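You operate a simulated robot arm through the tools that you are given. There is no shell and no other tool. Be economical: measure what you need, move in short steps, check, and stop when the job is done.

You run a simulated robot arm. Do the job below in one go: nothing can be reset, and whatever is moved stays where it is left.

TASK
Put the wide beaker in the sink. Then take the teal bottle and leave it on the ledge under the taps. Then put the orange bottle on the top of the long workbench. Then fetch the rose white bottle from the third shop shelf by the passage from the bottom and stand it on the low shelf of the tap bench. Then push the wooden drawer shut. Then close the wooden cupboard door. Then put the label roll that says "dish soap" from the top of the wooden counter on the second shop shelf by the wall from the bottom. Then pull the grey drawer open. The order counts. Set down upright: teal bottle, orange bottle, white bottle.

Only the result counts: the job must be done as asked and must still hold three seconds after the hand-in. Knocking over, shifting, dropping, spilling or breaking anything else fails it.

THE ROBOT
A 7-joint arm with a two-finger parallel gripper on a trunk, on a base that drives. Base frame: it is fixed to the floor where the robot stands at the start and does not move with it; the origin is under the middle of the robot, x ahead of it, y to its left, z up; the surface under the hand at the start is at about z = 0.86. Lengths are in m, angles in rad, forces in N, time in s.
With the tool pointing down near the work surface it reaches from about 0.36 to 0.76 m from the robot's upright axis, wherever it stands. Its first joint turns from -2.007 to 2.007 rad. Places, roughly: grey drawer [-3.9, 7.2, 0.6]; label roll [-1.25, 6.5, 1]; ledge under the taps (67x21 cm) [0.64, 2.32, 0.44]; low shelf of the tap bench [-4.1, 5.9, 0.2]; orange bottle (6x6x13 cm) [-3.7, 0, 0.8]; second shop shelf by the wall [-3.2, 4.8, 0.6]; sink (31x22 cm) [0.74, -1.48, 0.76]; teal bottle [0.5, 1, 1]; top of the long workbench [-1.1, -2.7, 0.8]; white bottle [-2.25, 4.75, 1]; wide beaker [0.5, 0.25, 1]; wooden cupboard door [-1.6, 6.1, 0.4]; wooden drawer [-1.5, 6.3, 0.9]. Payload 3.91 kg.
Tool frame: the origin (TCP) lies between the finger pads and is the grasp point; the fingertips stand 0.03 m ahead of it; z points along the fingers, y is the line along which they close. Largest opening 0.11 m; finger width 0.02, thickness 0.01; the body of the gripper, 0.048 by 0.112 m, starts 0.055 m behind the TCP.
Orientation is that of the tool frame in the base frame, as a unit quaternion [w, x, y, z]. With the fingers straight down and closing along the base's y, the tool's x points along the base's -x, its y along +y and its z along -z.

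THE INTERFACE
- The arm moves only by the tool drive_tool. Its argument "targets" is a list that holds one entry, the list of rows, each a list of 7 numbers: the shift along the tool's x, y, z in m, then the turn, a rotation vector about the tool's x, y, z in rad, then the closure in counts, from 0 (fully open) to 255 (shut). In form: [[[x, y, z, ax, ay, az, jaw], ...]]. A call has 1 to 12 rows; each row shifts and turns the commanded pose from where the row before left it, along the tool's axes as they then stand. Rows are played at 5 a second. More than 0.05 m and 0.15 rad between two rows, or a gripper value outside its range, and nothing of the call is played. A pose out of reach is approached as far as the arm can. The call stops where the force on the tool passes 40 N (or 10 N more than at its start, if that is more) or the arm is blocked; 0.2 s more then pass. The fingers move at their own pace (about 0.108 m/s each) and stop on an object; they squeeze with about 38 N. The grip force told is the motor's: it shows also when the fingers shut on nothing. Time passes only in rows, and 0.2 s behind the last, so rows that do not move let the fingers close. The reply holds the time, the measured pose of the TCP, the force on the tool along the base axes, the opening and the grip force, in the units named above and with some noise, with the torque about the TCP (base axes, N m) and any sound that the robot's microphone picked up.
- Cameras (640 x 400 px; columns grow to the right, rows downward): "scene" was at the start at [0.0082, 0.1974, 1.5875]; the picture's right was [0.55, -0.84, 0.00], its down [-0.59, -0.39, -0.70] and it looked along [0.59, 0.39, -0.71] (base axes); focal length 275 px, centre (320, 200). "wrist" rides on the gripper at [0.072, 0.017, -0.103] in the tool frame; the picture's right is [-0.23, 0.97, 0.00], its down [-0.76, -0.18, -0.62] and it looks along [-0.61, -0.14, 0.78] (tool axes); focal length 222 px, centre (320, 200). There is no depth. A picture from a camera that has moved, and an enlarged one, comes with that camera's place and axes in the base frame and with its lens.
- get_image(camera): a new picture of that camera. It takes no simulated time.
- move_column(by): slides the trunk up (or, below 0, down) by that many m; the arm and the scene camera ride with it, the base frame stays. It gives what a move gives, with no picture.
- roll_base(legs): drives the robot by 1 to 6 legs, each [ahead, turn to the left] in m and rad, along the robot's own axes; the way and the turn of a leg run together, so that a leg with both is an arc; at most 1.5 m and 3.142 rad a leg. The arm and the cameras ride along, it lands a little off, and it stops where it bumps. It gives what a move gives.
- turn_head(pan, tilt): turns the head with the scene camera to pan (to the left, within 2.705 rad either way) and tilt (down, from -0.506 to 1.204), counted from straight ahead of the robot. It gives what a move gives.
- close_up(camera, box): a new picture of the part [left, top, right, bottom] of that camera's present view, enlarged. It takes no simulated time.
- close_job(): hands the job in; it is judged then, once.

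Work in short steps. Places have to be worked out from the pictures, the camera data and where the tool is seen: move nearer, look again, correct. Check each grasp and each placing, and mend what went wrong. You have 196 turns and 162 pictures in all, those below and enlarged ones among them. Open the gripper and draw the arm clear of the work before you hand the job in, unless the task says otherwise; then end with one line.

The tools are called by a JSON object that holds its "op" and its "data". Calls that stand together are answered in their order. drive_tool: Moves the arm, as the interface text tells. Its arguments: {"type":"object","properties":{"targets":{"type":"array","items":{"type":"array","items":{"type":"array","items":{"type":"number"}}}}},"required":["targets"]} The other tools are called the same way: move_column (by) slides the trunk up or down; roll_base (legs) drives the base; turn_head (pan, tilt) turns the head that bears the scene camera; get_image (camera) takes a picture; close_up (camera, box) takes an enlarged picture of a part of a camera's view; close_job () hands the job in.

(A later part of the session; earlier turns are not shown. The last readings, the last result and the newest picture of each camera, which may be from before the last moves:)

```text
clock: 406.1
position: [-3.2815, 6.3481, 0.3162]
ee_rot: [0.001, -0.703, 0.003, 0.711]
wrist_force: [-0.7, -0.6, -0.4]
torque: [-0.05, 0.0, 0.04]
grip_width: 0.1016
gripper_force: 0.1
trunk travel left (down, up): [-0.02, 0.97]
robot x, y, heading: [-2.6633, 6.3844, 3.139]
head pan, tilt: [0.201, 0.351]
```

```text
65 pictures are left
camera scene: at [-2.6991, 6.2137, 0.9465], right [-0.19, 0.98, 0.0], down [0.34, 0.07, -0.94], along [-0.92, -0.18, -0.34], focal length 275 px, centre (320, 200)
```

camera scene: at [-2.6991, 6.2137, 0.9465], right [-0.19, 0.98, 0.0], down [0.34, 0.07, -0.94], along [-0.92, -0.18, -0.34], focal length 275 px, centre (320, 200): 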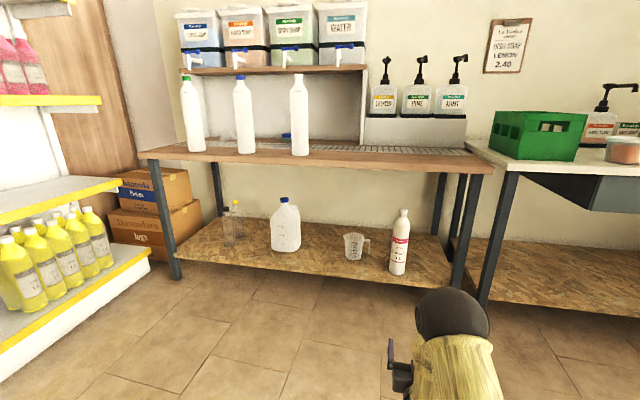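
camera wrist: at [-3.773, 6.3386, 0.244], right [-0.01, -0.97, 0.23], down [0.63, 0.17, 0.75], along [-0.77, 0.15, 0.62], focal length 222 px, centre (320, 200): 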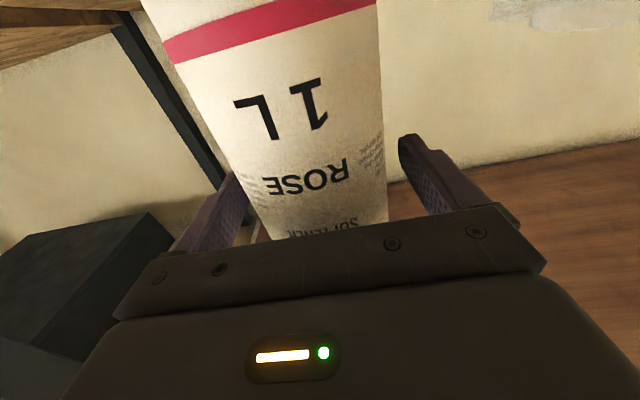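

The rose bottle stands on the low shelf. Next the counter: I raise the trunk, retract the hand, and drive round to face the drawer, pausing to look.

{"op": "move_column", "data": {"by": 0.4}}

{"op": "move_column", "data": {"by": 0.28}}

{"op": "drive_tool", "data": {"targets": [[[0, 0, -0.03, 0, 0, 0, 255], [0, 0, -0.03, 0, 0, 0, 255], [0, 0, -0.03, 0, 0, 0, 255], [0, 0, 0, 0, 0, 0, 255]]]}}

{"op": "roll_base", "data": {"legs": [[0, 1.571], [0.75, 0], [0, 1.4]]}}

{"op": "turn_head", "data": {"pan": 0.5, "tilt": 0.5}}

{"op": "get_image", "data": {"camera": "scene"}}

```text
clock: 409.9
position: [-3.2817, 6.3484, 0.7171]
ee_rot: [0.001, -0.703, 0.003, 0.711]
wrist_force: [-0.2, -0.2, 0.7]
torque: [0.01, 0.02, 0.0]
grip_width: 0.1013
gripper_force: 0.1
trunk travel left (down, up): [-0.42, 0.57]
robot x, y, heading: [-2.6661, 6.386, 3.137]
head pan, tilt: [0.201, 0.351]
```

```text
clock: 412.7
position: [-3.2818, 6.3492, 0.9974]
ee_rot: [0.001, -0.703, 0.003, 0.711]
wrist_force: [0.5, 0.4, 0.2]
torque: [0.0, -0.02, 0.03]
grip_width: 0.1014
gripper_force: 0.0
trunk travel left (down, up): [-0.7, 0.29]
robot x, y, heading: [-2.6627, 6.3848, 3.135]
head pan, tilt: [0.201, 0.351]
```

```text
clock: 413.7
position: [-3.1913, 6.348, 0.9962]
ee_rot: [0.0, -0.703, 0.002, 0.712]
wrist_force: [1.1, 0.2, -0.2]
torque: [0.02, -0.01, 0.01]
grip_width: 0.0
gripper_force: 37.8
trunk travel left (down, up): [-0.7, 0.29]
robot x, y, heading: [-2.6679, 6.386, 3.135]
head pan, tilt: [0.201, 0.351]
```

```text
clock: 429.0
position: [-2.1608, 5.581, 0.9962]
ee_rot: [0.709, 0.063, 0.7, -0.062]
wrist_force: [-0.7, 0.0, -0.1]
torque: [0.02, 0.01, -0.02]
grip_width: 0.0
gripper_force: 37.6
trunk travel left (down, up): [-0.7, 0.29]
robot x, y, heading: [-2.6869, 5.6343, -0.176]
head pan, tilt: [0.201, 0.351]
```

```text
clock: 429.8
position: [-2.1609, 5.5816, 0.9955]
ee_rot: [0.709, 0.063, 0.7, -0.062]
wrist_force: [-0.6, -0.3, -0.5]
torque: [0.01, 0.01, -0.02]
grip_width: 0.0003
gripper_force: 37.7
trunk travel left (down, up): [-0.7, 0.29]
robot x, y, heading: [-2.6871, 5.6323, -0.175]
head pan, tilt: [0.499, 0.499]
```

```text
64 pictures are left
camera scene: at [-2.6314, 5.8239, 1.6128], right [0.32, -0.95, 0.0], down [-0.45, -0.15, -0.88], along [0.83, 0.28, -0.48], focal length 275 px, centre (320, 200)
```

scene: 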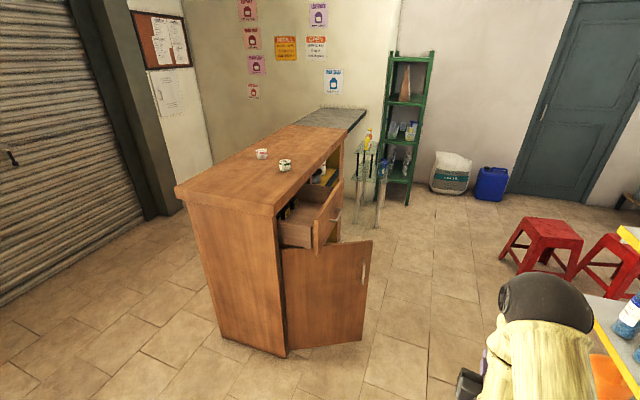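

The open door is hinged at the counter's left corner (~(-1.75, 6.34)) and ajar about 66°; the drawer front is at y≈6.15, x −1.65…−1.36. I drive to (-1.35, 5.4) and face the counter.

{"op": "roll_base", "data": {"legs": [[1.36, 0], [0, 1.745]]}}

{"op": "turn_head", "data": {"pan": 0.2, "tilt": 0.65}}

{"op": "get_image", "data": {"camera": "scene"}}

```text
clock: 440.5
position: [-0.9088, 5.6804, 0.9966]
ee_rot: [0.691, -0.168, 0.682, 0.171]
wrist_force: [0.5, 0.9, -0.1]
torque: [-0.01, -0.02, -0.02]
grip_width: 0.0
gripper_force: 37.8
trunk travel left (down, up): [-0.7, 0.29]
robot x, y, heading: [-1.356, 5.4002, 0.483]
head pan, tilt: [0.499, 0.499]
stopped in leg 2: the robot was blocked; the commanded pose is now the measured one
```

```text
clock: 441.3
position: [-0.9091, 5.6812, 0.9962]
ee_rot: [0.691, -0.168, 0.682, 0.171]
wrist_force: [0.0, 0.4, -0.2]
torque: [0.03, 0.0, 0.0]
grip_width: 0.0
gripper_force: 37.7
trunk travel left (down, up): [-0.7, 0.29]
robot x, y, heading: [-1.3529, 5.3998, 0.479]
head pan, tilt: [0.201, 0.649]
```

```text
63 pictures are left
camera scene: at [-1.4105, 5.5632, 1.5995], right [0.63, -0.78, 0.0], down [-0.47, -0.38, -0.8], along [0.62, 0.5, -0.6], focal length 275 px, centre (320, 200)
```

scene: 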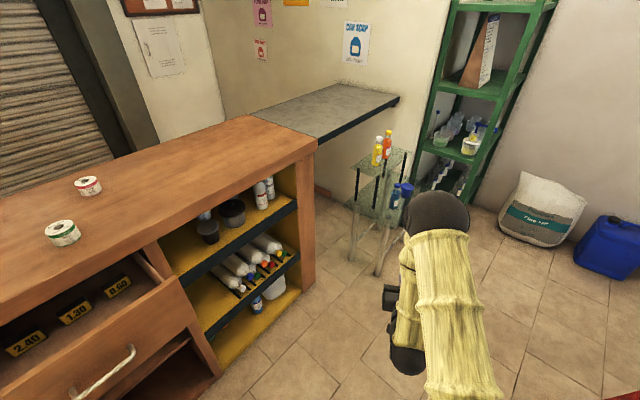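

The turn was blocked at heading 0.48 — probably the rear of the robot against the shelf. I look toward the shelf side to see what is touching.

{"op": "turn_head", "data": {"pan": -2.0, "tilt": 1.0}}

{"op": "get_image", "data": {"camera": "scene"}}

{"op": "turn_head", "data": {"pan": 1.6, "tilt": 1.0}}

{"op": "get_image", "data": {"camera": "scene"}}

```text
clock: 443.4
position: [-0.909, 5.6793, 0.9961]
ee_rot: [0.69, -0.168, 0.682, 0.171]
wrist_force: [0.1, 0.4, 0.1]
torque: [-0.03, 0.05, 0.03]
grip_width: 0.0
gripper_force: 37.6
trunk travel left (down, up): [-0.7, 0.29]
robot x, y, heading: [-1.3523, 5.4007, 0.482]
head pan, tilt: [-2.0, 1.0]
```

```text
62 pictures are left
camera scene: at [-1.4742, 5.4388, 1.5717], right [-1.0, -0.05, 0.0], down [-0.04, 0.84, -0.54], along [0.03, -0.54, -0.84], focal length 275 px, centre (320, 200)
```

scene: 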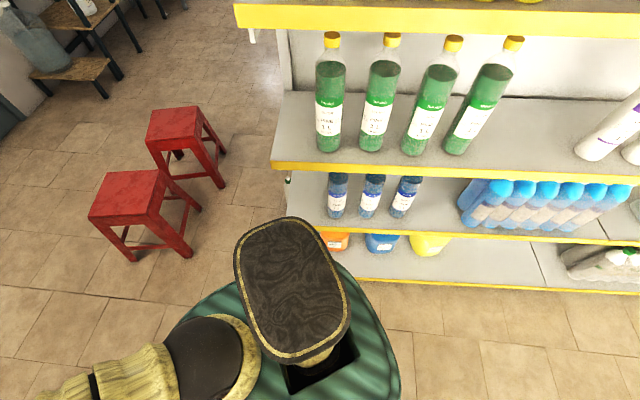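

```text
clock: 446.4
position: [-0.9085, 5.6813, 0.9963]
ee_rot: [0.691, -0.167, 0.682, 0.171]
wrist_force: [-0.1, 0.1, -0.6]
torque: [-0.02, 0.01, -0.03]
grip_width: 0.0
gripper_force: 37.5
trunk travel left (down, up): [-0.7, 0.29]
robot x, y, heading: [-1.3546, 5.4029, 0.482]
head pan, tilt: [1.6, 1.0]
```

```text
61 pictures are left
camera scene: at [-1.5119, 5.5692, 1.5717], right [0.87, 0.49, 0.0], down [0.41, -0.73, -0.54], along [-0.26, 0.47, -0.84], focal length 275 px, centre (320, 200)
```

scene: 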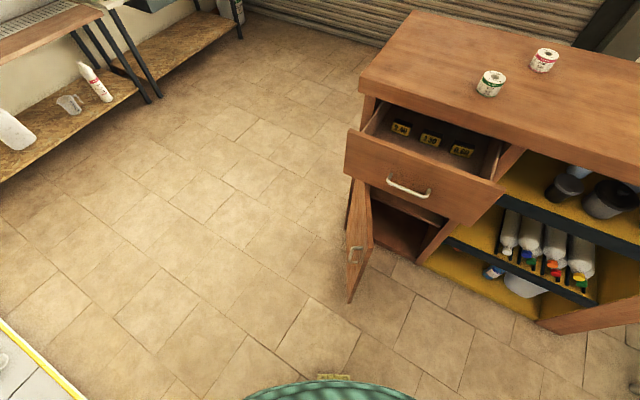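

The base's rear-right corner (circumradius ~0.45) meets the shelf; nothing fell. I move forward along the current heading to get clear, then finish the turn to face the counter.

{"op": "roll_base", "data": {"legs": [[0.22, 0], [0, 1.089]]}}

{"op": "turn_head", "data": {"pan": 0.4, "tilt": 0.75}}

{"op": "get_image", "data": {"camera": "scene"}}

```text
clock: 452.2
position: [-1.1939, 6.0284, 0.9971]
ee_rot: [0.505, -0.494, 0.5, 0.501]
wrist_force: [-0.3, 0.5, 0.6]
torque: [0.01, 0.03, 0.0]
grip_width: 0.0
gripper_force: 37.4
trunk travel left (down, up): [-0.7, 0.29]
robot x, y, heading: [-1.1567, 5.5006, 1.563]
head pan, tilt: [1.6, 1.0]
```

```text
clock: 453.6
position: [-1.1928, 6.0283, 0.9957]
ee_rot: [0.505, -0.495, 0.499, 0.502]
wrist_force: [-0.3, -0.8, 0.2]
torque: [-0.03, 0.0, -0.01]
grip_width: 0.0001
gripper_force: 37.9
trunk travel left (down, up): [-0.7, 0.29]
robot x, y, heading: [-1.1604, 5.5021, 1.559]
head pan, tilt: [0.4, 0.75]
```

```text
60 pictures are left
camera scene: at [-1.3426, 5.5213, 1.5908], right [0.92, 0.38, 0.0], down [0.26, -0.63, -0.73], along [-0.28, 0.68, -0.68], focal length 275 px, centre (320, 200)
```

scene: 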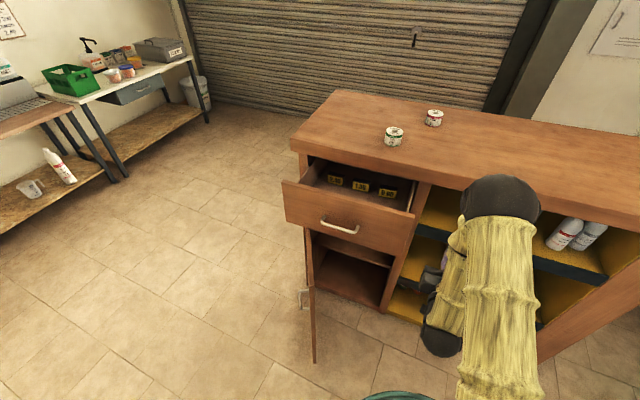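

The drawer front spans x −1.77…−1.29, z 0.75–0.95 at y≈6.2, handle at (-1.53, 0.83). I position the closed fingers at (-1.40, z 0.87) in front of it.

{"op": "drive_tool", "data": {"targets": [[[0.025, 0.04, 0, 0, 0, 0, 255], [0.025, 0.04, 0, 0, 0, 0, 255], [0.025, 0.04, 0, 0, 0, 0, 255], [0.025, 0.04, 0, 0, 0, 0, 255], [0.025, 0.045, 0, 0, 0, 0, 255], [0, 0, 0, 0, 0, 0, 255]]]}}

{"op": "roll_base", "data": {"legs": [[0.1, 0]]}}

{"op": "get_image", "data": {"camera": "scene"}}

```text
refused: row 5 steps farther than a row can; nothing moved
```

```text
clock: 454.9
position: [-1.1923, 6.1308, 0.9957]
ee_rot: [0.504, -0.495, 0.5, 0.501]
wrist_force: [0.3, 0.4, -0.9]
torque: [0.04, -0.01, -0.04]
grip_width: 0.0
gripper_force: 37.3
trunk travel left (down, up): [-0.7, 0.29]
robot x, y, heading: [-1.1579, 5.6063, 1.561]
head pan, tilt: [0.4, 0.75]
```

```text
59 pictures are left
camera scene: at [-1.3414, 5.6243, 1.5908], right [0.93, 0.38, 0.0], down [0.26, -0.63, -0.73], along [-0.28, 0.68, -0.68], focal length 275 px, centre (320, 200)
```

scene: 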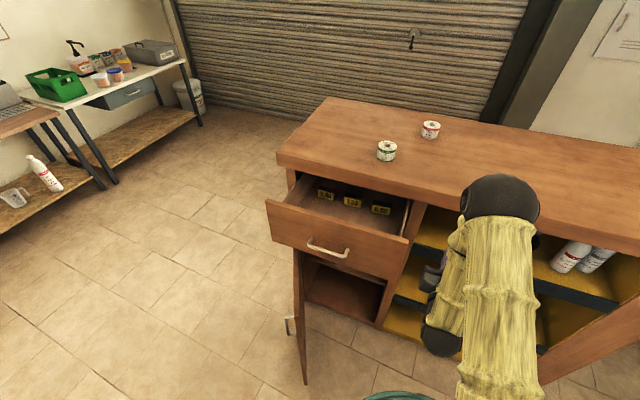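

The base moved but the arm rows were refused (step over limit). The drawer front may be as near as y≈6.1, so I pull the hand back 9 cm first, then move sideways and down.

{"op": "drive_tool", "data": {"targets": [[[0, 0, -0.045, 0, 0, 0, 255], [0, 0, -0.045, 0, 0, 0, 255], [0.02, 0.04, 0, 0, 0, 0, 255], [0.02, 0.04, 0, 0, 0, 0, 255], [0.02, 0.04, 0, 0, 0, 0, 255], [0.02, 0.04, 0, 0, 0, 0, 255], [0.01, 0.04, 0, 0, 0, 0, 255], [0, 0, 0, 0, 0, 0, 255]]]}}

{"op": "get_image", "data": {"camera": "scene"}}

{"op": "get_image", "data": {"camera": "wrist"}}

```text
clock: 456.6
position: [-1.4037, 6.1001, 0.8693]
ee_rot: [0.505, -0.494, 0.499, 0.501]
wrist_force: [0.6, -0.3, -0.3]
torque: [0.0, 0.01, 0.04]
grip_width: 0.0
gripper_force: 38.2
out of reach, approached as far as the arm can: row 1, 2
trunk travel left (down, up): [-0.7, 0.29]
robot x, y, heading: [-1.155, 5.6029, 1.564]
head pan, tilt: [0.4, 0.75]
```

```text
58 pictures are left
camera scene: at [-1.3415, 5.6229, 1.5908], right [0.93, 0.38, 0.0], down [0.26, -0.63, -0.73], along [-0.28, 0.68, -0.68], focal length 275 px, centre (320, 200)
```

scene: 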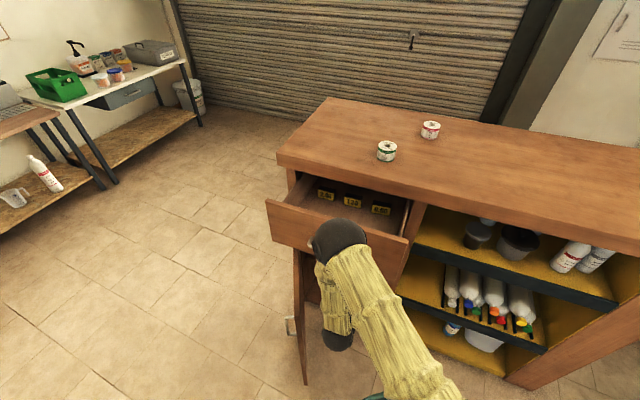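

```text
57 pictures are left
camera wrist: at [-1.4208, 5.9979, 0.7953], right [-0.97, 0.01, 0.23], down [0.17, -0.63, 0.75], along [0.15, 0.77, 0.62], focal length 222 px, centre (320, 200)
```

wrist: 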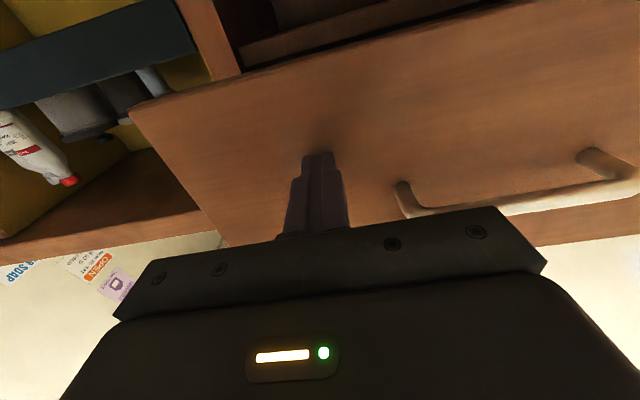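

The fingertips are just in front of the drawer, right of the handle. I push forward in steps until it stops.

{"op": "drive_tool", "data": {"targets": [[[0, 0, 0.02, 0, 0, 0, 255], [0, 0, 0.025, 0, 0, 0, 255], [0, 0, 0.025, 0, 0, 0, 255], [0, 0, 0.025, 0, 0, 0, 255], [0, 0, 0.025, 0, 0, 0, 255], [0, 0, 0.025, 0, 0, 0, 255], [0, 0, 0.02, 0, 0, 0, 255], [0, 0, 0, 0, 0, 0, 255]]]}}

{"op": "get_image", "data": {"camera": "scene"}}

```text
clock: 458.4
position: [-1.4028, 6.2643, 0.8697]
ee_rot: [0.504, -0.495, 0.499, 0.502]
wrist_force: [-0.2, -0.6, -0.6]
torque: [0.02, -0.02, 0.02]
grip_width: 0.0001
gripper_force: 37.5
trunk travel left (down, up): [-0.7, 0.29]
robot x, y, heading: [-1.1569, 5.6048, 1.555]
head pan, tilt: [0.4, 0.75]
```

```text
56 pictures are left
camera scene: at [-1.3415, 5.6229, 1.5908], right [0.93, 0.38, 0.0], down [0.26, -0.63, -0.73], along [-0.28, 0.68, -0.68], focal length 275 px, centre (320, 200)
```

scene: 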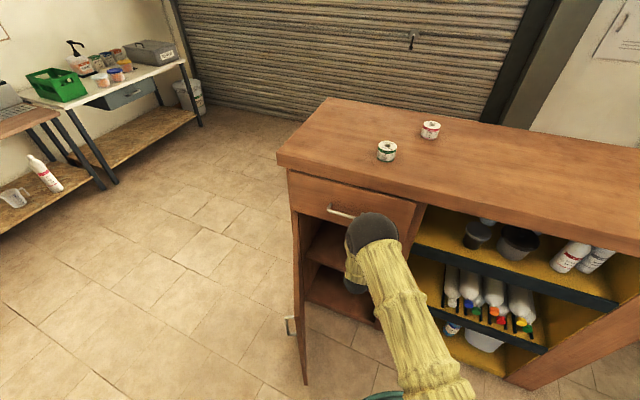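

Nearly shut. I push a little more until resistance.

{"op": "drive_tool", "data": {"targets": [[[0, 0, 0.01, 0, 0, 0, 255], [0, 0, 0.01, 0, 0, 0, 255], [0, 0, 0.01, 0, 0, 0, 255], [0, 0, 0.01, 0, 0, 0, 255], [0, 0, 0.01, 0, 0, 0, 255], [0, 0, 0, 0, 0, 0, 255]]]}}

{"op": "close_up", "data": {"camera": "scene", "box": [260, 130, 440, 280]}}

```text
clock: 459.1
position: [-1.4026, 6.2789, 0.869]
ee_rot: [0.504, -0.496, 0.499, 0.5]
wrist_force: [6.6, -26.5, 14.6]
torque: [0.2, -0.07, -0.1]
grip_width: 0.0002
gripper_force: 38.3
trunk travel left (down, up): [-0.7, 0.29]
robot x, y, heading: [-1.1555, 5.6059, 1.557]
head pan, tilt: [0.4, 0.75]
stopped in row 3: the force on the tool passed its limit at 54 N (the readings are from after the stop); the commanded pose is now the measured one
```

```text
2.67 times, centred on (350, 205) of scene
camera zoom: at [-1.3397, 5.6158, 1.5915], right [0.93, 0.38, 0.0], down [0.26, -0.63, -0.73], along [-0.28, 0.68, -0.68], focal length 732 px, centre (240, 187)
```

zoom: 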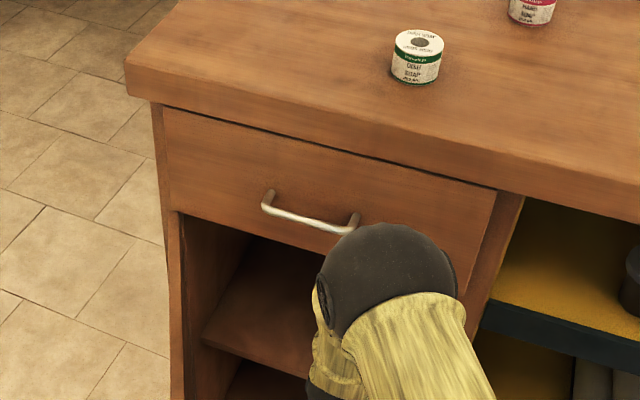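

The drawer is shut (stopped hard at 54 N). I withdraw the hand, back the base 0.12 m, and then take the hand over the door to its outer (left) side.

{"op": "drive_tool", "data": {"targets": [[[0, 0, -0.04, 0, 0, 0, 255], [0, 0, -0.04, 0, 0, 0, 255], [-0.03, 0, -0.03, 0, 0, 0, 255], [-0.03, 0, -0.03, 0, 0, 0, 255]]]}}

{"op": "roll_base", "data": {"legs": [[-0.12, 0]]}}

{"op": "drive_tool", "data": {"targets": [[[0, 0.045, 0, 0, 0, 0, 255], [0, 0.045, 0, 0, 0, 0, 255], [0, 0.045, 0, 0, 0, 0, 255], [0, 0.045, 0, 0, 0, 0, 255], [0, 0.045, 0, 0, 0, 0, 255], [0, 0.045, 0, 0, 0, 0, 255], [0, 0.045, 0, 0, 0, 0, 255], [0, 0.025, 0, 0, 0, 0, 255], [0, 0, 0, 0, 0, 0, 255]]]}}

{"op": "turn_head", "data": {"pan": 0.5, "tilt": 0.9}}

{"op": "get_image", "data": {"camera": "scene"}}

```text
clock: 460.1
position: [-1.4056, 6.1428, 0.9261]
ee_rot: [0.503, -0.497, 0.501, 0.498]
wrist_force: [0.4, 0.0, -0.6]
torque: [0.01, 0.02, 0.0]
grip_width: 0.0
gripper_force: 37.4
trunk travel left (down, up): [-0.7, 0.29]
robot x, y, heading: [-1.1586, 5.6016, 1.562]
head pan, tilt: [0.4, 0.75]
```

```text
clock: 461.5
position: [-1.4074, 6.0247, 0.9261]
ee_rot: [0.502, -0.498, 0.501, 0.499]
wrist_force: [-0.8, -0.1, 0.5]
torque: [-0.05, -0.01, -0.02]
grip_width: 0.0
gripper_force: 37.1
trunk travel left (down, up): [-0.7, 0.29]
robot x, y, heading: [-1.156, 5.4831, 1.561]
head pan, tilt: [0.4, 0.75]
```

```text
clock: 463.5
position: [-1.7475, 6.0283, 0.9258]
ee_rot: [0.502, -0.499, 0.5, 0.499]
wrist_force: [-0.3, 0.0, -1.3]
torque: [-0.02, 0.0, 0.0]
grip_width: 0.0
gripper_force: 37.5
trunk travel left (down, up): [-0.7, 0.29]
robot x, y, heading: [-1.1587, 5.4851, 1.568]
head pan, tilt: [0.4, 0.75]
```

```text
clock: 464.2
position: [-1.7472, 6.027, 0.9249]
ee_rot: [0.502, -0.498, 0.5, 0.499]
wrist_force: [0.5, 0.3, -0.6]
torque: [-0.01, 0.03, 0.02]
grip_width: 0.0
gripper_force: 37.7
trunk travel left (down, up): [-0.7, 0.29]
robot x, y, heading: [-1.1562, 5.4824, 1.564]
head pan, tilt: [0.499, 0.901]
```

```text
54 pictures are left
camera scene: at [-1.3468, 5.492, 1.579], right [0.88, 0.47, 0.0], down [0.37, -0.69, -0.62], along [-0.29, 0.55, -0.78], focal length 275 px, centre (320, 200)
```

scene: 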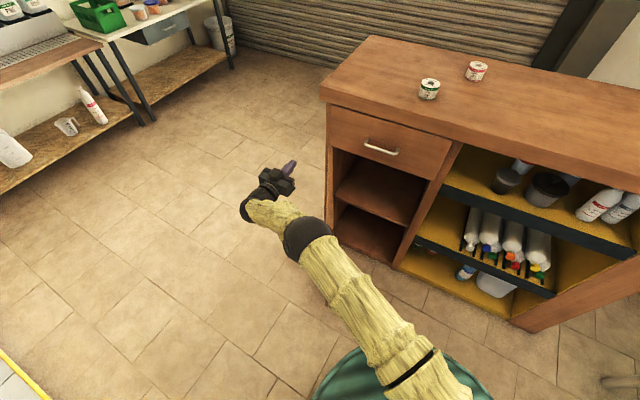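

The forearm crosses above the door from this side, so lowering here would hit it. I bring the arm back to the front and move the base to the left of the door, at about (-1.8, 5.48), facing the counter.

{"op": "drive_tool", "data": {"targets": [[[0, -0.048, 0, 0, 0, 0, 255], [0, -0.048, 0, 0, 0, 0, 255], [0, -0.048, 0, 0, 0, 0, 255], [0, -0.048, 0, 0, 0, 0, 255], [0, -0.048, 0, 0, 0, 0, 255], [0, -0.048, 0, 0, 0, 0, 255], [0, -0.048, 0, 0, 0, 0, 255], [0, -0.048, 0, 0, 0, 0, 255], [0, -0.048, 0, 0, 0, 0, 255], [0, -0.048, 0, 0, 0, 0, 255], [0, -0.048, 0, 0, 0, 0, 255], [0, -0.03, 0, 0, 0, 0, 255]]]}}

{"op": "roll_base", "data": {"legs": [[0, 1.571], [0.7, 0]]}}

{"op": "turn_head", "data": {"pan": -1.5, "tilt": 0.7}}

{"op": "get_image", "data": {"camera": "scene"}}

```text
clock: 466.8
position: [-1.1901, 6.0225, 0.9237]
ee_rot: [0.501, -0.499, 0.5, 0.5]
wrist_force: [0.6, 0.4, 0.2]
torque: [-0.01, 0.02, -0.03]
grip_width: 0.0
gripper_force: 37.6
trunk travel left (down, up): [-0.7, 0.29]
robot x, y, heading: [-1.1583, 5.4829, 1.564]
head pan, tilt: [0.499, 0.901]
```

```text
clock: 476.9
position: [-2.4092, 5.4379, 0.9225]
ee_rot: [-0.003, -0.707, -0.003, 0.708]
wrist_force: [0.1, -0.4, 0.5]
torque: [0.04, 0.0, -0.01]
grip_width: 0.0
gripper_force: 37.9
trunk travel left (down, up): [-0.7, 0.29]
robot x, y, heading: [-1.8751, 5.4776, -3.14]
head pan, tilt: [0.499, 0.901]
```

```text
clock: 478.8
position: [-2.4102, 5.4382, 0.9237]
ee_rot: [-0.004, -0.706, -0.005, 0.708]
wrist_force: [0.1, 0.3, 0.4]
torque: [-0.04, 0.01, -0.02]
grip_width: 0.0
gripper_force: 37.6
trunk travel left (down, up): [-0.7, 0.29]
robot x, y, heading: [-1.8734, 5.4753, -3.132]
head pan, tilt: [-1.499, 0.7]
```

```text
53 pictures are left
camera scene: at [-1.8168, 5.4102, 1.5951], right [1.0, 0.08, 0.0], down [0.05, -0.64, -0.76], along [-0.06, 0.76, -0.64], focal length 275 px, centre (320, 200)
```

scene: 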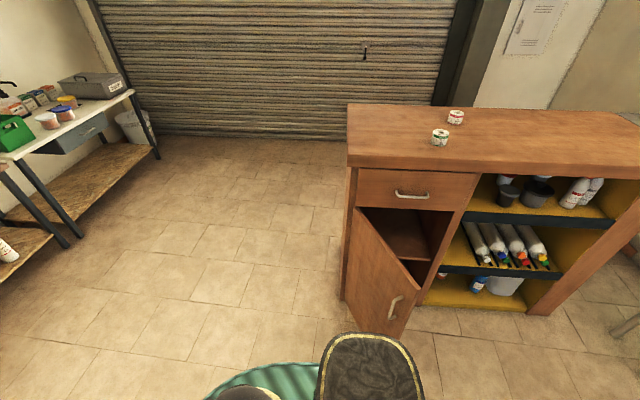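

The door hinges at about (-1.73, 6.31), tip at (-1.53, 5.96), top z≈0.8, handle at z≈0.65 on its outer face. I shift the hand left, back the base to x≈−1.65, turn to face the counter, and lower so the hand is on the outer side at z≈0.5.

{"op": "drive_tool", "data": {"targets": [[[0, 0.045, 0, 0, 0, 0, 255], [0, 0.045, 0, 0, 0, 0, 255], [0, 0.045, 0, 0, 0, 0, 255], [0, 0.035, 0, 0, 0, 0, 255]]]}}

{"op": "roll_base", "data": {"legs": [[-0.22, 0], [0, -1.575]]}}

{"op": "turn_head", "data": {"pan": 0.1, "tilt": 0.85}}

{"op": "get_image", "data": {"camera": "scene"}}

```text
clock: 479.8
position: [-2.4057, 5.2675, 0.9214]
ee_rot: [-0.004, -0.706, -0.005, 0.708]
wrist_force: [-0.5, 0.3, -0.1]
torque: [0.01, 0.01, 0.01]
grip_width: 0.0
gripper_force: 38.2
trunk travel left (down, up): [-0.7, 0.29]
robot x, y, heading: [-1.8691, 5.477, -3.133]
head pan, tilt: [-1.499, 0.7]
```

```text
clock: 487.2
position: [-1.8652, 6.0131, 0.921]
ee_rot: [0.497, -0.503, 0.496, 0.503]
wrist_force: [-0.2, 0.4, 0.1]
torque: [-0.01, 0.0, -0.02]
grip_width: 0.0001
gripper_force: 37.4
trunk travel left (down, up): [-0.7, 0.29]
robot x, y, heading: [-1.6532, 5.481, 1.577]
head pan, tilt: [-1.499, 0.7]
```

```text
clock: 488.9
position: [-1.8642, 6.013, 0.9221]
ee_rot: [0.497, -0.504, 0.495, 0.504]
wrist_force: [0.7, -0.4, 0.3]
torque: [0.0, -0.02, -0.01]
grip_width: 0.0001
gripper_force: 37.4
trunk travel left (down, up): [-0.7, 0.29]
robot x, y, heading: [-1.6513, 5.4778, 1.582]
head pan, tilt: [0.099, 0.85]
```

```text
52 pictures are left
camera scene: at [-1.8143, 5.4954, 1.5828], right [0.99, 0.11, 0.0], down [0.08, -0.75, -0.66], along [-0.07, 0.66, -0.75], focal length 275 px, centre (320, 200)
```

scene: 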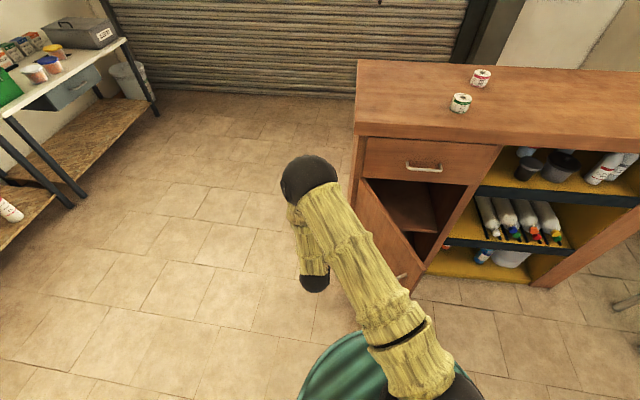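

The elbow sits ~0.18 m above the hand, so I push near the door's top at z≈0.73 to keep the elbow over it. I lower the trunk 0.19 m, go forward a bit and move right toward the door.

{"op": "move_column", "data": {"by": -0.19}}

{"op": "drive_tool", "data": {"targets": [[[0, 0, 0.04, 0, 0, 0, 255], [0, -0.04, 0, 0, 0, 0, 255], [0, -0.04, 0, 0, 0, 0, 255], [0, -0.04, 0, 0, 0, 0, 255], [0, -0.04, 0, 0, 0, 0, 255], [0, -0.03, 0, 0, 0, 0, 255], [0, 0, 0, 0, 0, 0, 255]]]}}

{"op": "get_image", "data": {"camera": "wrist"}}

{"op": "get_image", "data": {"camera": "scene"}}

```text
clock: 490.9
position: [-1.8654, 6.0124, 0.7324]
ee_rot: [0.496, -0.504, 0.496, 0.504]
wrist_force: [-0.5, 0.1, -0.9]
torque: [0.03, 0.01, 0.02]
grip_width: 0.0
gripper_force: 37.5
trunk travel left (down, up): [-0.51, 0.48]
robot x, y, heading: [-1.6582, 5.4784, 1.582]
head pan, tilt: [0.099, 0.85]
```

```text
clock: 492.6
position: [-1.6739, 6.0553, 0.7339]
ee_rot: [0.496, -0.504, 0.495, 0.505]
wrist_force: [-0.1, 0.5, -0.1]
torque: [0.03, -0.03, 0.05]
grip_width: 0.0003
gripper_force: 37.5
trunk travel left (down, up): [-0.51, 0.48]
robot x, y, heading: [-1.653, 5.4782, 1.585]
head pan, tilt: [0.099, 0.85]
```

```text
51 pictures are left
camera wrist: at [-1.6893, 5.9519, 0.6609], right [-0.97, -0.02, 0.23], down [0.19, -0.62, 0.76], along [0.13, 0.78, 0.61], focal length 222 px, centre (320, 200)
```

wrist: 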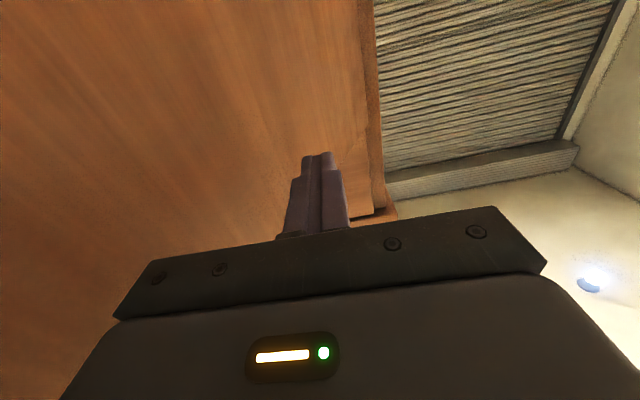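

```text
50 pictures are left
camera scene: at [-1.814, 5.4955, 1.3929], right [0.99, 0.11, 0.0], down [0.08, -0.75, -0.66], along [-0.07, 0.66, -0.75], focal length 275 px, centre (320, 200)
```

scene: 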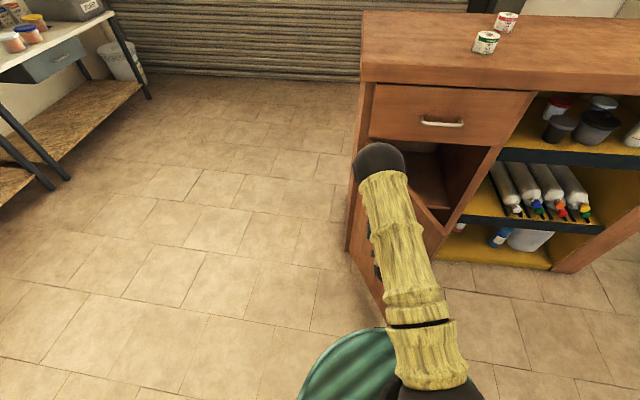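

No contact yet; the finger is ~6 cm left of the door. I sweep right and then forward along the door's arc.

{"op": "drive_tool", "data": {"targets": [[[0, -0.04, 0, 0, 0, 0, 255], [0, -0.04, 0.005, 0, 0, 0, 255], [0, -0.035, 0.015, 0, 0, 0, 255], [0, -0.03, 0.02, 0, 0, 0, 255], [0, -0.03, 0.025, 0, 0, 0, 255], [0, 0, 0, 0, 0, 0, 255]]]}}

{"op": "get_image", "data": {"camera": "scene"}}

```text
clock: 493.9
position: [-1.4999, 6.1264, 0.7318]
ee_rot: [0.496, -0.504, 0.496, 0.504]
wrist_force: [-0.8, -0.3, 0.6]
torque: [0.02, 0.0, -0.01]
grip_width: 0.0
gripper_force: 37.9
trunk travel left (down, up): [-0.51, 0.48]
robot x, y, heading: [-1.6541, 5.4809, 1.585]
head pan, tilt: [0.099, 0.85]
```

```text
49 pictures are left
camera scene: at [-1.8139, 5.4955, 1.3929], right [0.99, 0.11, 0.0], down [0.08, -0.75, -0.66], along [-0.07, 0.66, -0.75], focal length 275 px, centre (320, 200)
```

scene: 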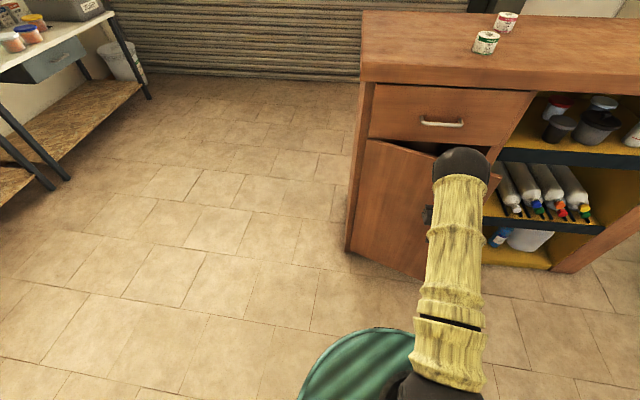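

The door is mostly closed. I continue pushing forward with the arm.

{"op": "drive_tool", "data": {"targets": [[[0, -0.015, 0.025, 0, 0, 0, 255], [0, -0.01, 0.025, 0, 0, 0, 255], [0, -0.005, 0.025, 0, 0, 0, 255], [0, 0, 0.025, 0, 0, 0, 255], [0, 0, 0.02, 0, 0, 0, 255], [0, 0, 0, 0, 0, 0, 255]]]}}

{"op": "get_image", "data": {"camera": "scene"}}

```text
clock: 495.4
position: [-1.4735, 6.2471, 0.7339]
ee_rot: [0.497, -0.504, 0.496, 0.504]
wrist_force: [0.1, 0.0, 0.3]
torque: [-0.02, -0.04, -0.02]
grip_width: 0.0002
gripper_force: 37.7
trunk travel left (down, up): [-0.51, 0.48]
robot x, y, heading: [-1.6553, 5.4789, 1.581]
head pan, tilt: [0.099, 0.85]
```

```text
48 pictures are left
camera scene: at [-1.8142, 5.4956, 1.3928], right [0.99, 0.11, 0.0], down [0.08, -0.75, -0.66], along [-0.07, 0.66, -0.75], focal length 275 px, centre (320, 200)
```

scene: 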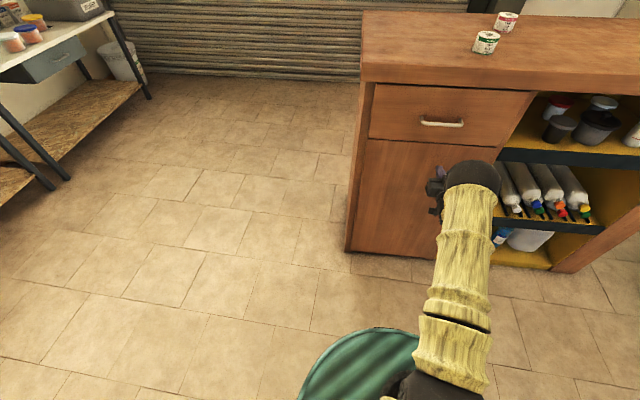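

Almost shut. I push the last bit until resistance is felt.

{"op": "drive_tool", "data": {"targets": [[[0, 0, 0.01, 0, 0, 0, 255], [0, 0, 0.01, 0, 0, 0, 255], [0, 0, 0.01, 0, 0, 0, 255], [0, 0, 0.01, 0, 0, 0, 255], [0, 0, 0, 0, 0, 0, 255]]]}}

{"op": "close_up", "data": {"camera": "scene", "box": [330, 70, 560, 280]}}

```text
clock: 496.4
position: [-1.4731, 6.278, 0.7331]
ee_rot: [-0.496, 0.504, -0.496, -0.504]
wrist_force: [-8.0, -37.3, 11.7]
torque: [0.29, -0.01, 0.02]
grip_width: 0.0004
gripper_force: 37.9
trunk travel left (down, up): [-0.51, 0.48]
robot x, y, heading: [-1.6522, 5.482, 1.585]
head pan, tilt: [0.099, 0.85]
stopped in row 5: the force on the tool passed its limit at 49 N (the readings are from after the stop); the commanded pose is now the measured one
```

```text
1.90 times, centred on (445, 175) of scene
camera zoom: at [-1.8154, 5.4903, 1.393], right [0.99, 0.11, 0.0], down [0.08, -0.74, -0.66], along [-0.07, 0.66, -0.75], focal length 523 px, centre (82, 248)
```

zoom: 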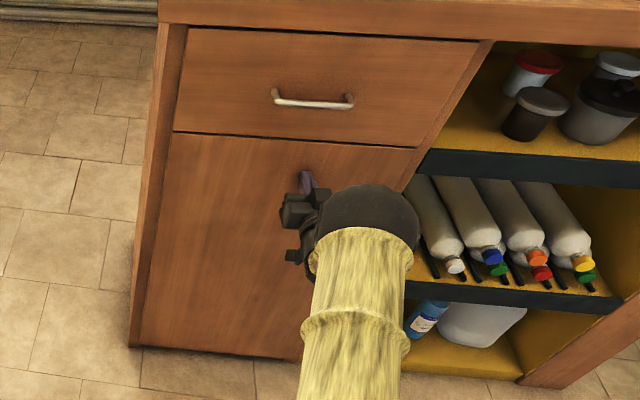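

The door is shut, flush with the drawer. I withdraw the hand, raise the trunk and zoom on the label rolls.

{"op": "drive_tool", "data": {"targets": [[[0, 0, -0.04, 0, 0, 0, 255], [0, 0, -0.04, 0, 0, 0, 255], [0, 0, -0.04, 0, 0, 0, 255], [0, 0, -0.04, 0, 0, 0, 255], [0, 0, -0.04, 0, 0, 0, 255], [0, 0, -0.03, 0, 0, 0, 255]]]}}

{"op": "move_column", "data": {"by": 0.35}}

{"op": "turn_head", "data": {"pan": -0.3, "tilt": 0.6}}

{"op": "get_image", "data": {"camera": "scene"}}

```text
clock: 497.8
position: [-1.4709, 6.0515, 0.7304]
ee_rot: [-0.496, 0.504, -0.498, -0.502]
wrist_force: [-0.2, 0.2, -0.8]
torque: [0.0, 0.0, 0.01]
grip_width: 0.0001
gripper_force: 37.6
trunk travel left (down, up): [-0.51, 0.48]
robot x, y, heading: [-1.6528, 5.4805, 1.578]
head pan, tilt: [0.099, 0.85]
```

```text
clock: 501.2
position: [-1.4715, 6.0517, 1.0794]
ee_rot: [-0.495, 0.505, -0.498, -0.502]
wrist_force: [0.7, -0.3, 1.0]
torque: [0.04, 0.0, -0.02]
grip_width: 0.0001
gripper_force: 37.4
trunk travel left (down, up): [-0.86, 0.13]
robot x, y, heading: [-1.6544, 5.478, 1.583]
head pan, tilt: [0.099, 0.85]
```

```text
clock: 502.1
position: [-1.4711, 6.0521, 1.0805]
ee_rot: [-0.496, 0.504, -0.498, -0.502]
wrist_force: [-0.3, -0.1, -0.5]
torque: [0.0, 0.0, 0.02]
grip_width: 0.0
gripper_force: 38.3
trunk travel left (down, up): [-0.86, 0.13]
robot x, y, heading: [-1.654, 5.4769, 1.582]
head pan, tilt: [-0.3, 0.6]
```

```text
46 pictures are left
camera scene: at [-1.7804, 5.5026, 1.7637], right [0.96, -0.28, 0.0], down [-0.16, -0.54, -0.82], along [0.23, 0.79, -0.57], focal length 275 px, centre (320, 200)
```

scene: 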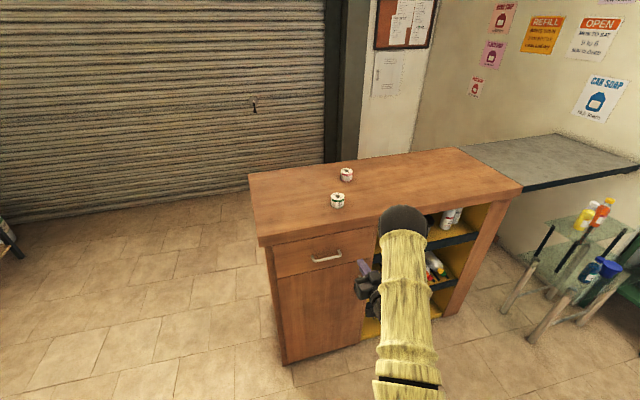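

{"op": "close_up", "data": {"camera": "scene", "box": [316, 160, 364, 215]}}

```text
7.27 times, centred on (340, 188) of scene
camera zoom: at [-1.7804, 5.5026, 1.7637], right [0.96, -0.28, 0.0], down [-0.16, -0.54, -0.82], along [0.23, 0.79, -0.57], focal length 1998 px, centre (174, 291)
```

zoom: 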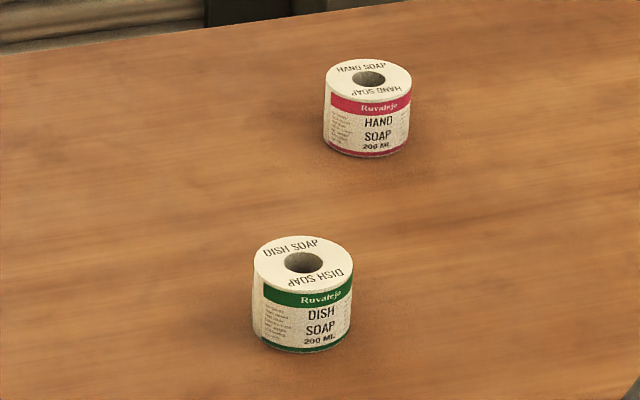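

The green roll in front says "DISH SOAP", at about (-1.433, 6.423), top z≈1.107, 59 mm wide, counter top ≈1.06. I'll take it with the hand pitched ~49° down so it can also be set into the shelf. I pitch and raise, then drive 0.28 m closer.

{"op": "move_column", "data": {"by": 0.12}}

{"op": "drive_tool", "data": {"targets": [[[0, 0, 0, 0, 0.1417, 0, 60], [0, 0, 0, 0, 0.1417, 0, 60], [0, 0, 0, 0, 0.1417, 0, 60], [0, 0, 0, 0, 0.1417, 0, 60], [0, 0, 0, 0, 0.1417, 0, 60], [0, 0, 0, 0, 0.1417, 0, 60], [0, 0, 0, 0, 0, 0, 60]]]}}

{"op": "roll_base", "data": {"legs": [[0.28, 0]]}}

{"op": "get_image", "data": {"camera": "wrist"}}

{"op": "get_image", "data": {"camera": "scene"}}

```text
clock: 503.6
position: [-1.4709, 6.0526, 1.1997]
ee_rot: [-0.495, 0.505, -0.498, -0.502]
wrist_force: [-0.1, -0.3, 0.3]
torque: [0.03, 0.02, 0.03]
grip_width: 0.0
gripper_force: 37.2
trunk travel left (down, up): [-0.98, 0.01]
robot x, y, heading: [-1.6523, 5.478, 1.581]
head pan, tilt: [-0.3, 0.6]
```

```text
clock: 505.2
position: [-1.4717, 6.0521, 1.2009]
ee_rot: [-0.245, 0.667, -0.658, -0.249]
wrist_force: [0.1, -0.4, 0.2]
torque: [0.0, 0.01, -0.02]
grip_width: 0.0843
gripper_force: 0.0
trunk travel left (down, up): [-0.98, 0.01]
robot x, y, heading: [-1.6598, 5.4773, 1.581]
head pan, tilt: [-0.3, 0.6]
```

```text
clock: 507.4
position: [-1.4749, 6.3352, 1.2]
ee_rot: [-0.246, 0.667, -0.658, -0.248]
wrist_force: [-0.3, 0.0, 1.0]
torque: [-0.01, -0.01, -0.01]
grip_width: 0.0842
gripper_force: 0.1
trunk travel left (down, up): [-0.98, 0.01]
robot x, y, heading: [-1.6592, 5.7614, 1.583]
head pan, tilt: [-0.3, 0.6]
```

```text
44 pictures are left
camera wrist: at [-1.4902, 6.2138, 1.2298], right [-0.98, 0.16, 0.15], down [0.18, 0.17, 0.97], along [0.13, 0.97, -0.19], focal length 222 px, centre (320, 200)
```

wrist: 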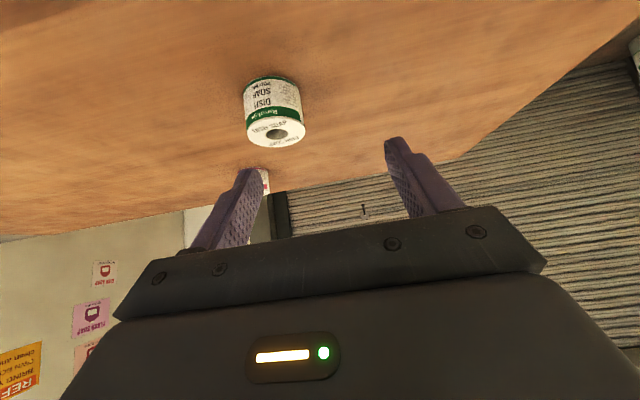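

```text
43 pictures are left
camera scene: at [-1.7836, 5.7871, 1.8837], right [0.96, -0.28, 0.0], down [-0.16, -0.54, -0.82], along [0.23, 0.79, -0.57], focal length 275 px, centre (320, 200)
```

scene: 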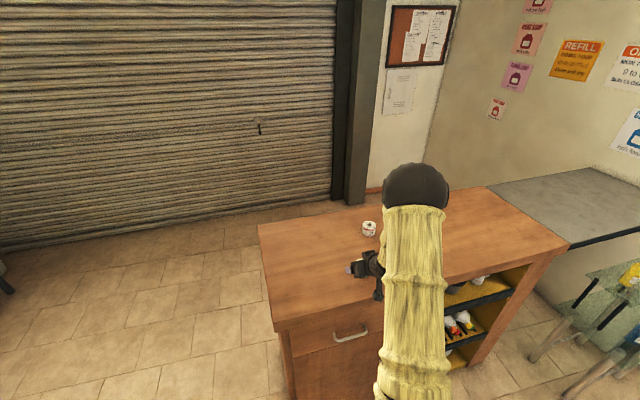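

The wrist view confirms the roll at (-1.426, 6.424). I align sideways and advance along the finger direction to grip it.

{"op": "drive_tool", "data": {"targets": [[[0.009, -0.047, 0, 0, 0, 0, 60], [0, 0, 0.035, 0, 0, 0, 60], [0, 0, 0.035, 0, 0, 0, 60], [0, 0, 0.035, 0, 0, 0, 60], [0, 0, 0.024, 0, 0, 0, 60], [0, 0, 0, 0, 0, 0, 60]]]}}

{"op": "get_image", "data": {"camera": "wrist"}}

```text
clock: 508.8
position: [-1.4295, 6.4138, 1.1003]
ee_rot: [-0.246, 0.667, -0.657, -0.25]
wrist_force: [1.1, -5.1, 10.2]
torque: [-0.01, 0.44, 0.27]
grip_width: 0.0841
gripper_force: 0.0
trunk travel left (down, up): [-0.98, 0.01]
robot x, y, heading: [-1.6552, 5.7616, 1.585]
head pan, tilt: [-0.3, 0.6]
```

```text
42 pictures are left
camera wrist: at [-1.4439, 6.2916, 1.1289], right [-0.98, 0.16, 0.15], down [0.17, 0.17, 0.97], along [0.13, 0.97, -0.19], focal length 222 px, centre (320, 200)
```

wrist: 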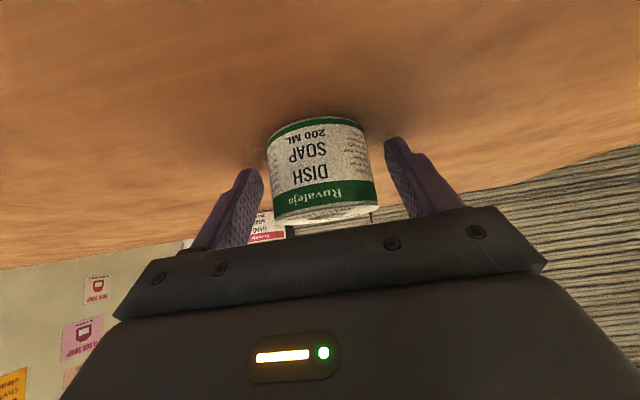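

The tips just touch the counter. I lift 3 mm and close.

{"op": "drive_tool", "data": {"targets": [[[-0.002, 0, -0.002, 0, 0, 0, 60], [0, 0, 0, 0, 0, 0, 255], [0, 0, 0, 0, 0, 0, 255], [0, 0, 0, 0, 0, 0, 255], [0, 0, 0, 0, 0, 0, 255]]]}}

{"op": "get_image", "data": {"camera": "wrist"}}

```text
clock: 510.0
position: [-1.4286, 6.4165, 1.0991]
ee_rot: [-0.247, 0.667, -0.658, -0.249]
wrist_force: [0.1, -0.2, 0.5]
torque: [-0.01, -0.02, 0.0]
grip_width: 0.0549
gripper_force: 37.7
trunk travel left (down, up): [-0.98, 0.01]
robot x, y, heading: [-1.6585, 5.763, 1.582]
head pan, tilt: [-0.3, 0.6]
```

```text
41 pictures are left
camera wrist: at [-1.4442, 6.2929, 1.1293], right [-0.98, 0.16, 0.15], down [0.18, 0.17, 0.97], along [0.13, 0.97, -0.19], focal length 222 px, centre (320, 200)
```

wrist: 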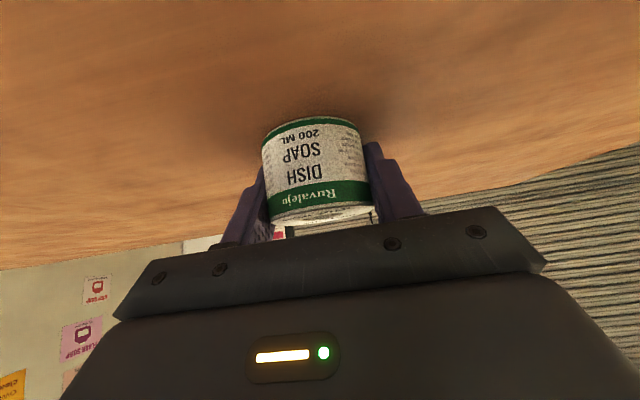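

Gripped at 55 mm. I lift 0.12 m and back the base away.

{"op": "drive_tool", "data": {"targets": [[[-0.0262, 0, -0.0302, 0, 0, 0, 255], [-0.0262, 0, -0.0302, 0, 0, 0, 255], [-0.0262, 0, -0.0302, 0, 0, 0, 255], [0, 0, 0, 0, 0, 0, 255]]]}}

{"op": "roll_base", "data": {"legs": [[-0.22, 0]]}}

{"op": "turn_head", "data": {"pan": 2.3, "tilt": 0.6}}

{"op": "get_image", "data": {"camera": "scene"}}

{"op": "get_image", "data": {"camera": "wrist"}}

```text
clock: 511.0
position: [-1.433, 6.4129, 1.2207]
ee_rot: [-0.245, 0.667, -0.658, -0.249]
wrist_force: [-0.9, 1.0, -1.7]
torque: [-0.01, 0.01, -0.01]
grip_width: 0.0547
gripper_force: 37.8
trunk travel left (down, up): [-0.98, 0.01]
robot x, y, heading: [-1.6553, 5.7631, 1.582]
head pan, tilt: [-0.3, 0.6]
```

```text
clock: 512.9
position: [-1.4304, 6.1963, 1.2217]
ee_rot: [-0.246, 0.667, -0.658, -0.249]
wrist_force: [0.7, -0.5, -0.2]
torque: [0.05, 0.0, -0.03]
grip_width: 0.0548
gripper_force: 38.0
trunk travel left (down, up): [-0.98, 0.01]
robot x, y, heading: [-1.6531, 5.5473, 1.583]
head pan, tilt: [-0.3, 0.6]
```

```text
clock: 515.2
position: [-1.4307, 6.1968, 1.2207]
ee_rot: [-0.246, 0.668, -0.657, -0.25]
wrist_force: [0.6, -0.5, -1.7]
torque: [-0.02, 0.02, 0.0]
grip_width: 0.0547
gripper_force: 37.4
trunk travel left (down, up): [-0.98, 0.01]
robot x, y, heading: [-1.6556, 5.5464, 1.587]
head pan, tilt: [2.3, 0.6]
```

```text
40 pictures are left
camera scene: at [-1.8709, 5.425, 1.8838], right [-0.68, 0.74, 0.0], down [0.42, 0.38, -0.83], along [-0.61, -0.56, -0.56], focal length 275 px, centre (320, 200)
```

scene: 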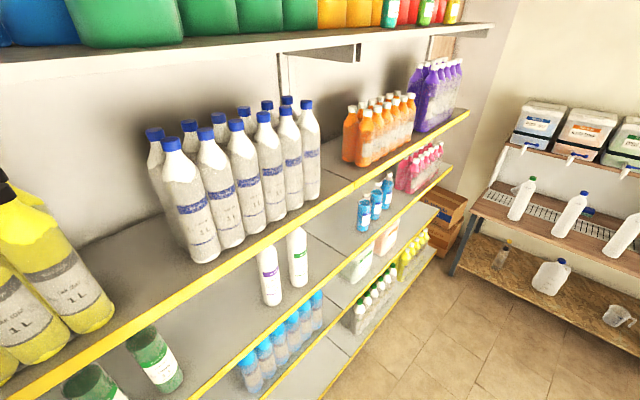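

```text
39 pictures are left
camera wrist: at [-1.445, 6.0739, 1.2508], right [-0.98, 0.16, 0.15], down [0.18, 0.17, 0.97], along [0.13, 0.97, -0.19], focal length 222 px, centre (320, 200)
```

wrist: 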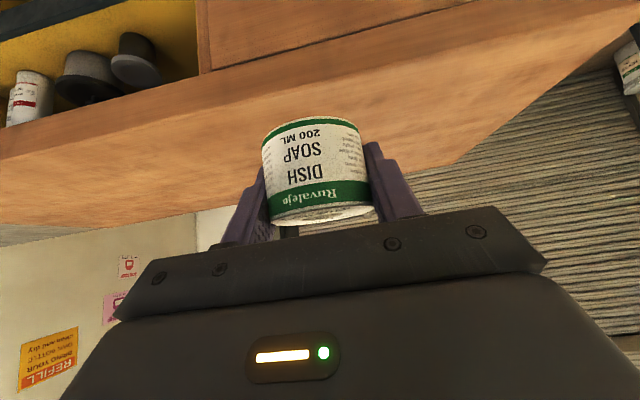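

Roll held. I retract the arm a little, turn left, drive to about (-2.95, 5.77) and face the wall-side shelf.

{"op": "drive_tool", "data": {"targets": [[[0.0302, 0.03, -0.0262, 0, 0, 0, 255], [0.0302, 0.03, -0.0262, 0, 0, 0, 255], [0.0302, 0.03, -0.0262, 0, 0, 0, 255]]]}}

{"op": "roll_base", "data": {"legs": [[0, 1.383], [1.35, 0], [0, 1.742]]}}

{"op": "turn_head", "data": {"pan": 0.3, "tilt": 0.75}}

{"op": "get_image", "data": {"camera": "scene"}}

```text
clock: 516.0
position: [-1.5192, 6.0727, 1.2205]
ee_rot: [-0.246, 0.669, -0.655, -0.251]
wrist_force: [0.6, -0.2, -0.8]
torque: [0.02, -0.05, -0.02]
grip_width: 0.0545
gripper_force: 37.7
trunk travel left (down, up): [-0.98, 0.01]
robot x, y, heading: [-1.6554, 5.5464, 1.584]
head pan, tilt: [2.3, 0.6]
```

```text
clock: 534.8
position: [-3.1602, 5.3079, 1.2199]
ee_rot: [0.24, 0.683, 0.641, -0.255]
wrist_force: [0.1, -0.7, -0.6]
torque: [0.02, -0.02, -0.02]
grip_width: 0.0544
gripper_force: 38.1
trunk travel left (down, up): [-0.98, 0.01]
robot x, y, heading: [-2.9801, 5.8267, -1.634]
head pan, tilt: [2.3, 0.6]
```

```text
clock: 536.8
position: [-3.16, 5.3075, 1.2192]
ee_rot: [0.24, 0.683, 0.641, -0.255]
wrist_force: [0.1, -0.3, -1.1]
torque: [-0.01, -0.01, 0.02]
grip_width: 0.0545
gripper_force: 37.5
trunk travel left (down, up): [-0.98, 0.01]
robot x, y, heading: [-2.982, 5.8197, -1.634]
head pan, tilt: [0.3, 0.75]
```

```text
38 pictures are left
camera scene: at [-2.8077, 5.792, 1.8708], right [-0.97, -0.23, 0.0], down [-0.16, 0.66, -0.73], along [0.17, -0.71, -0.68], focal length 275 px, centre (320, 200)
```

scene: 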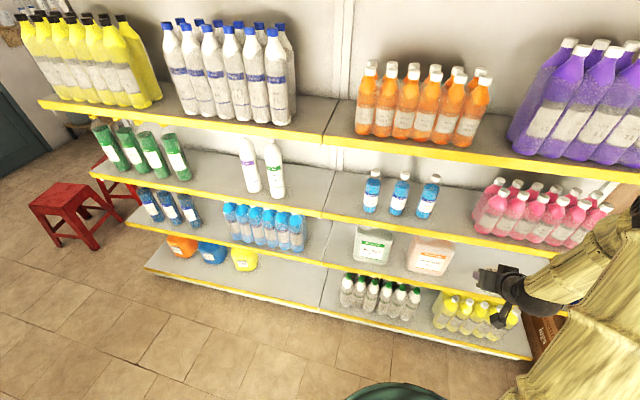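

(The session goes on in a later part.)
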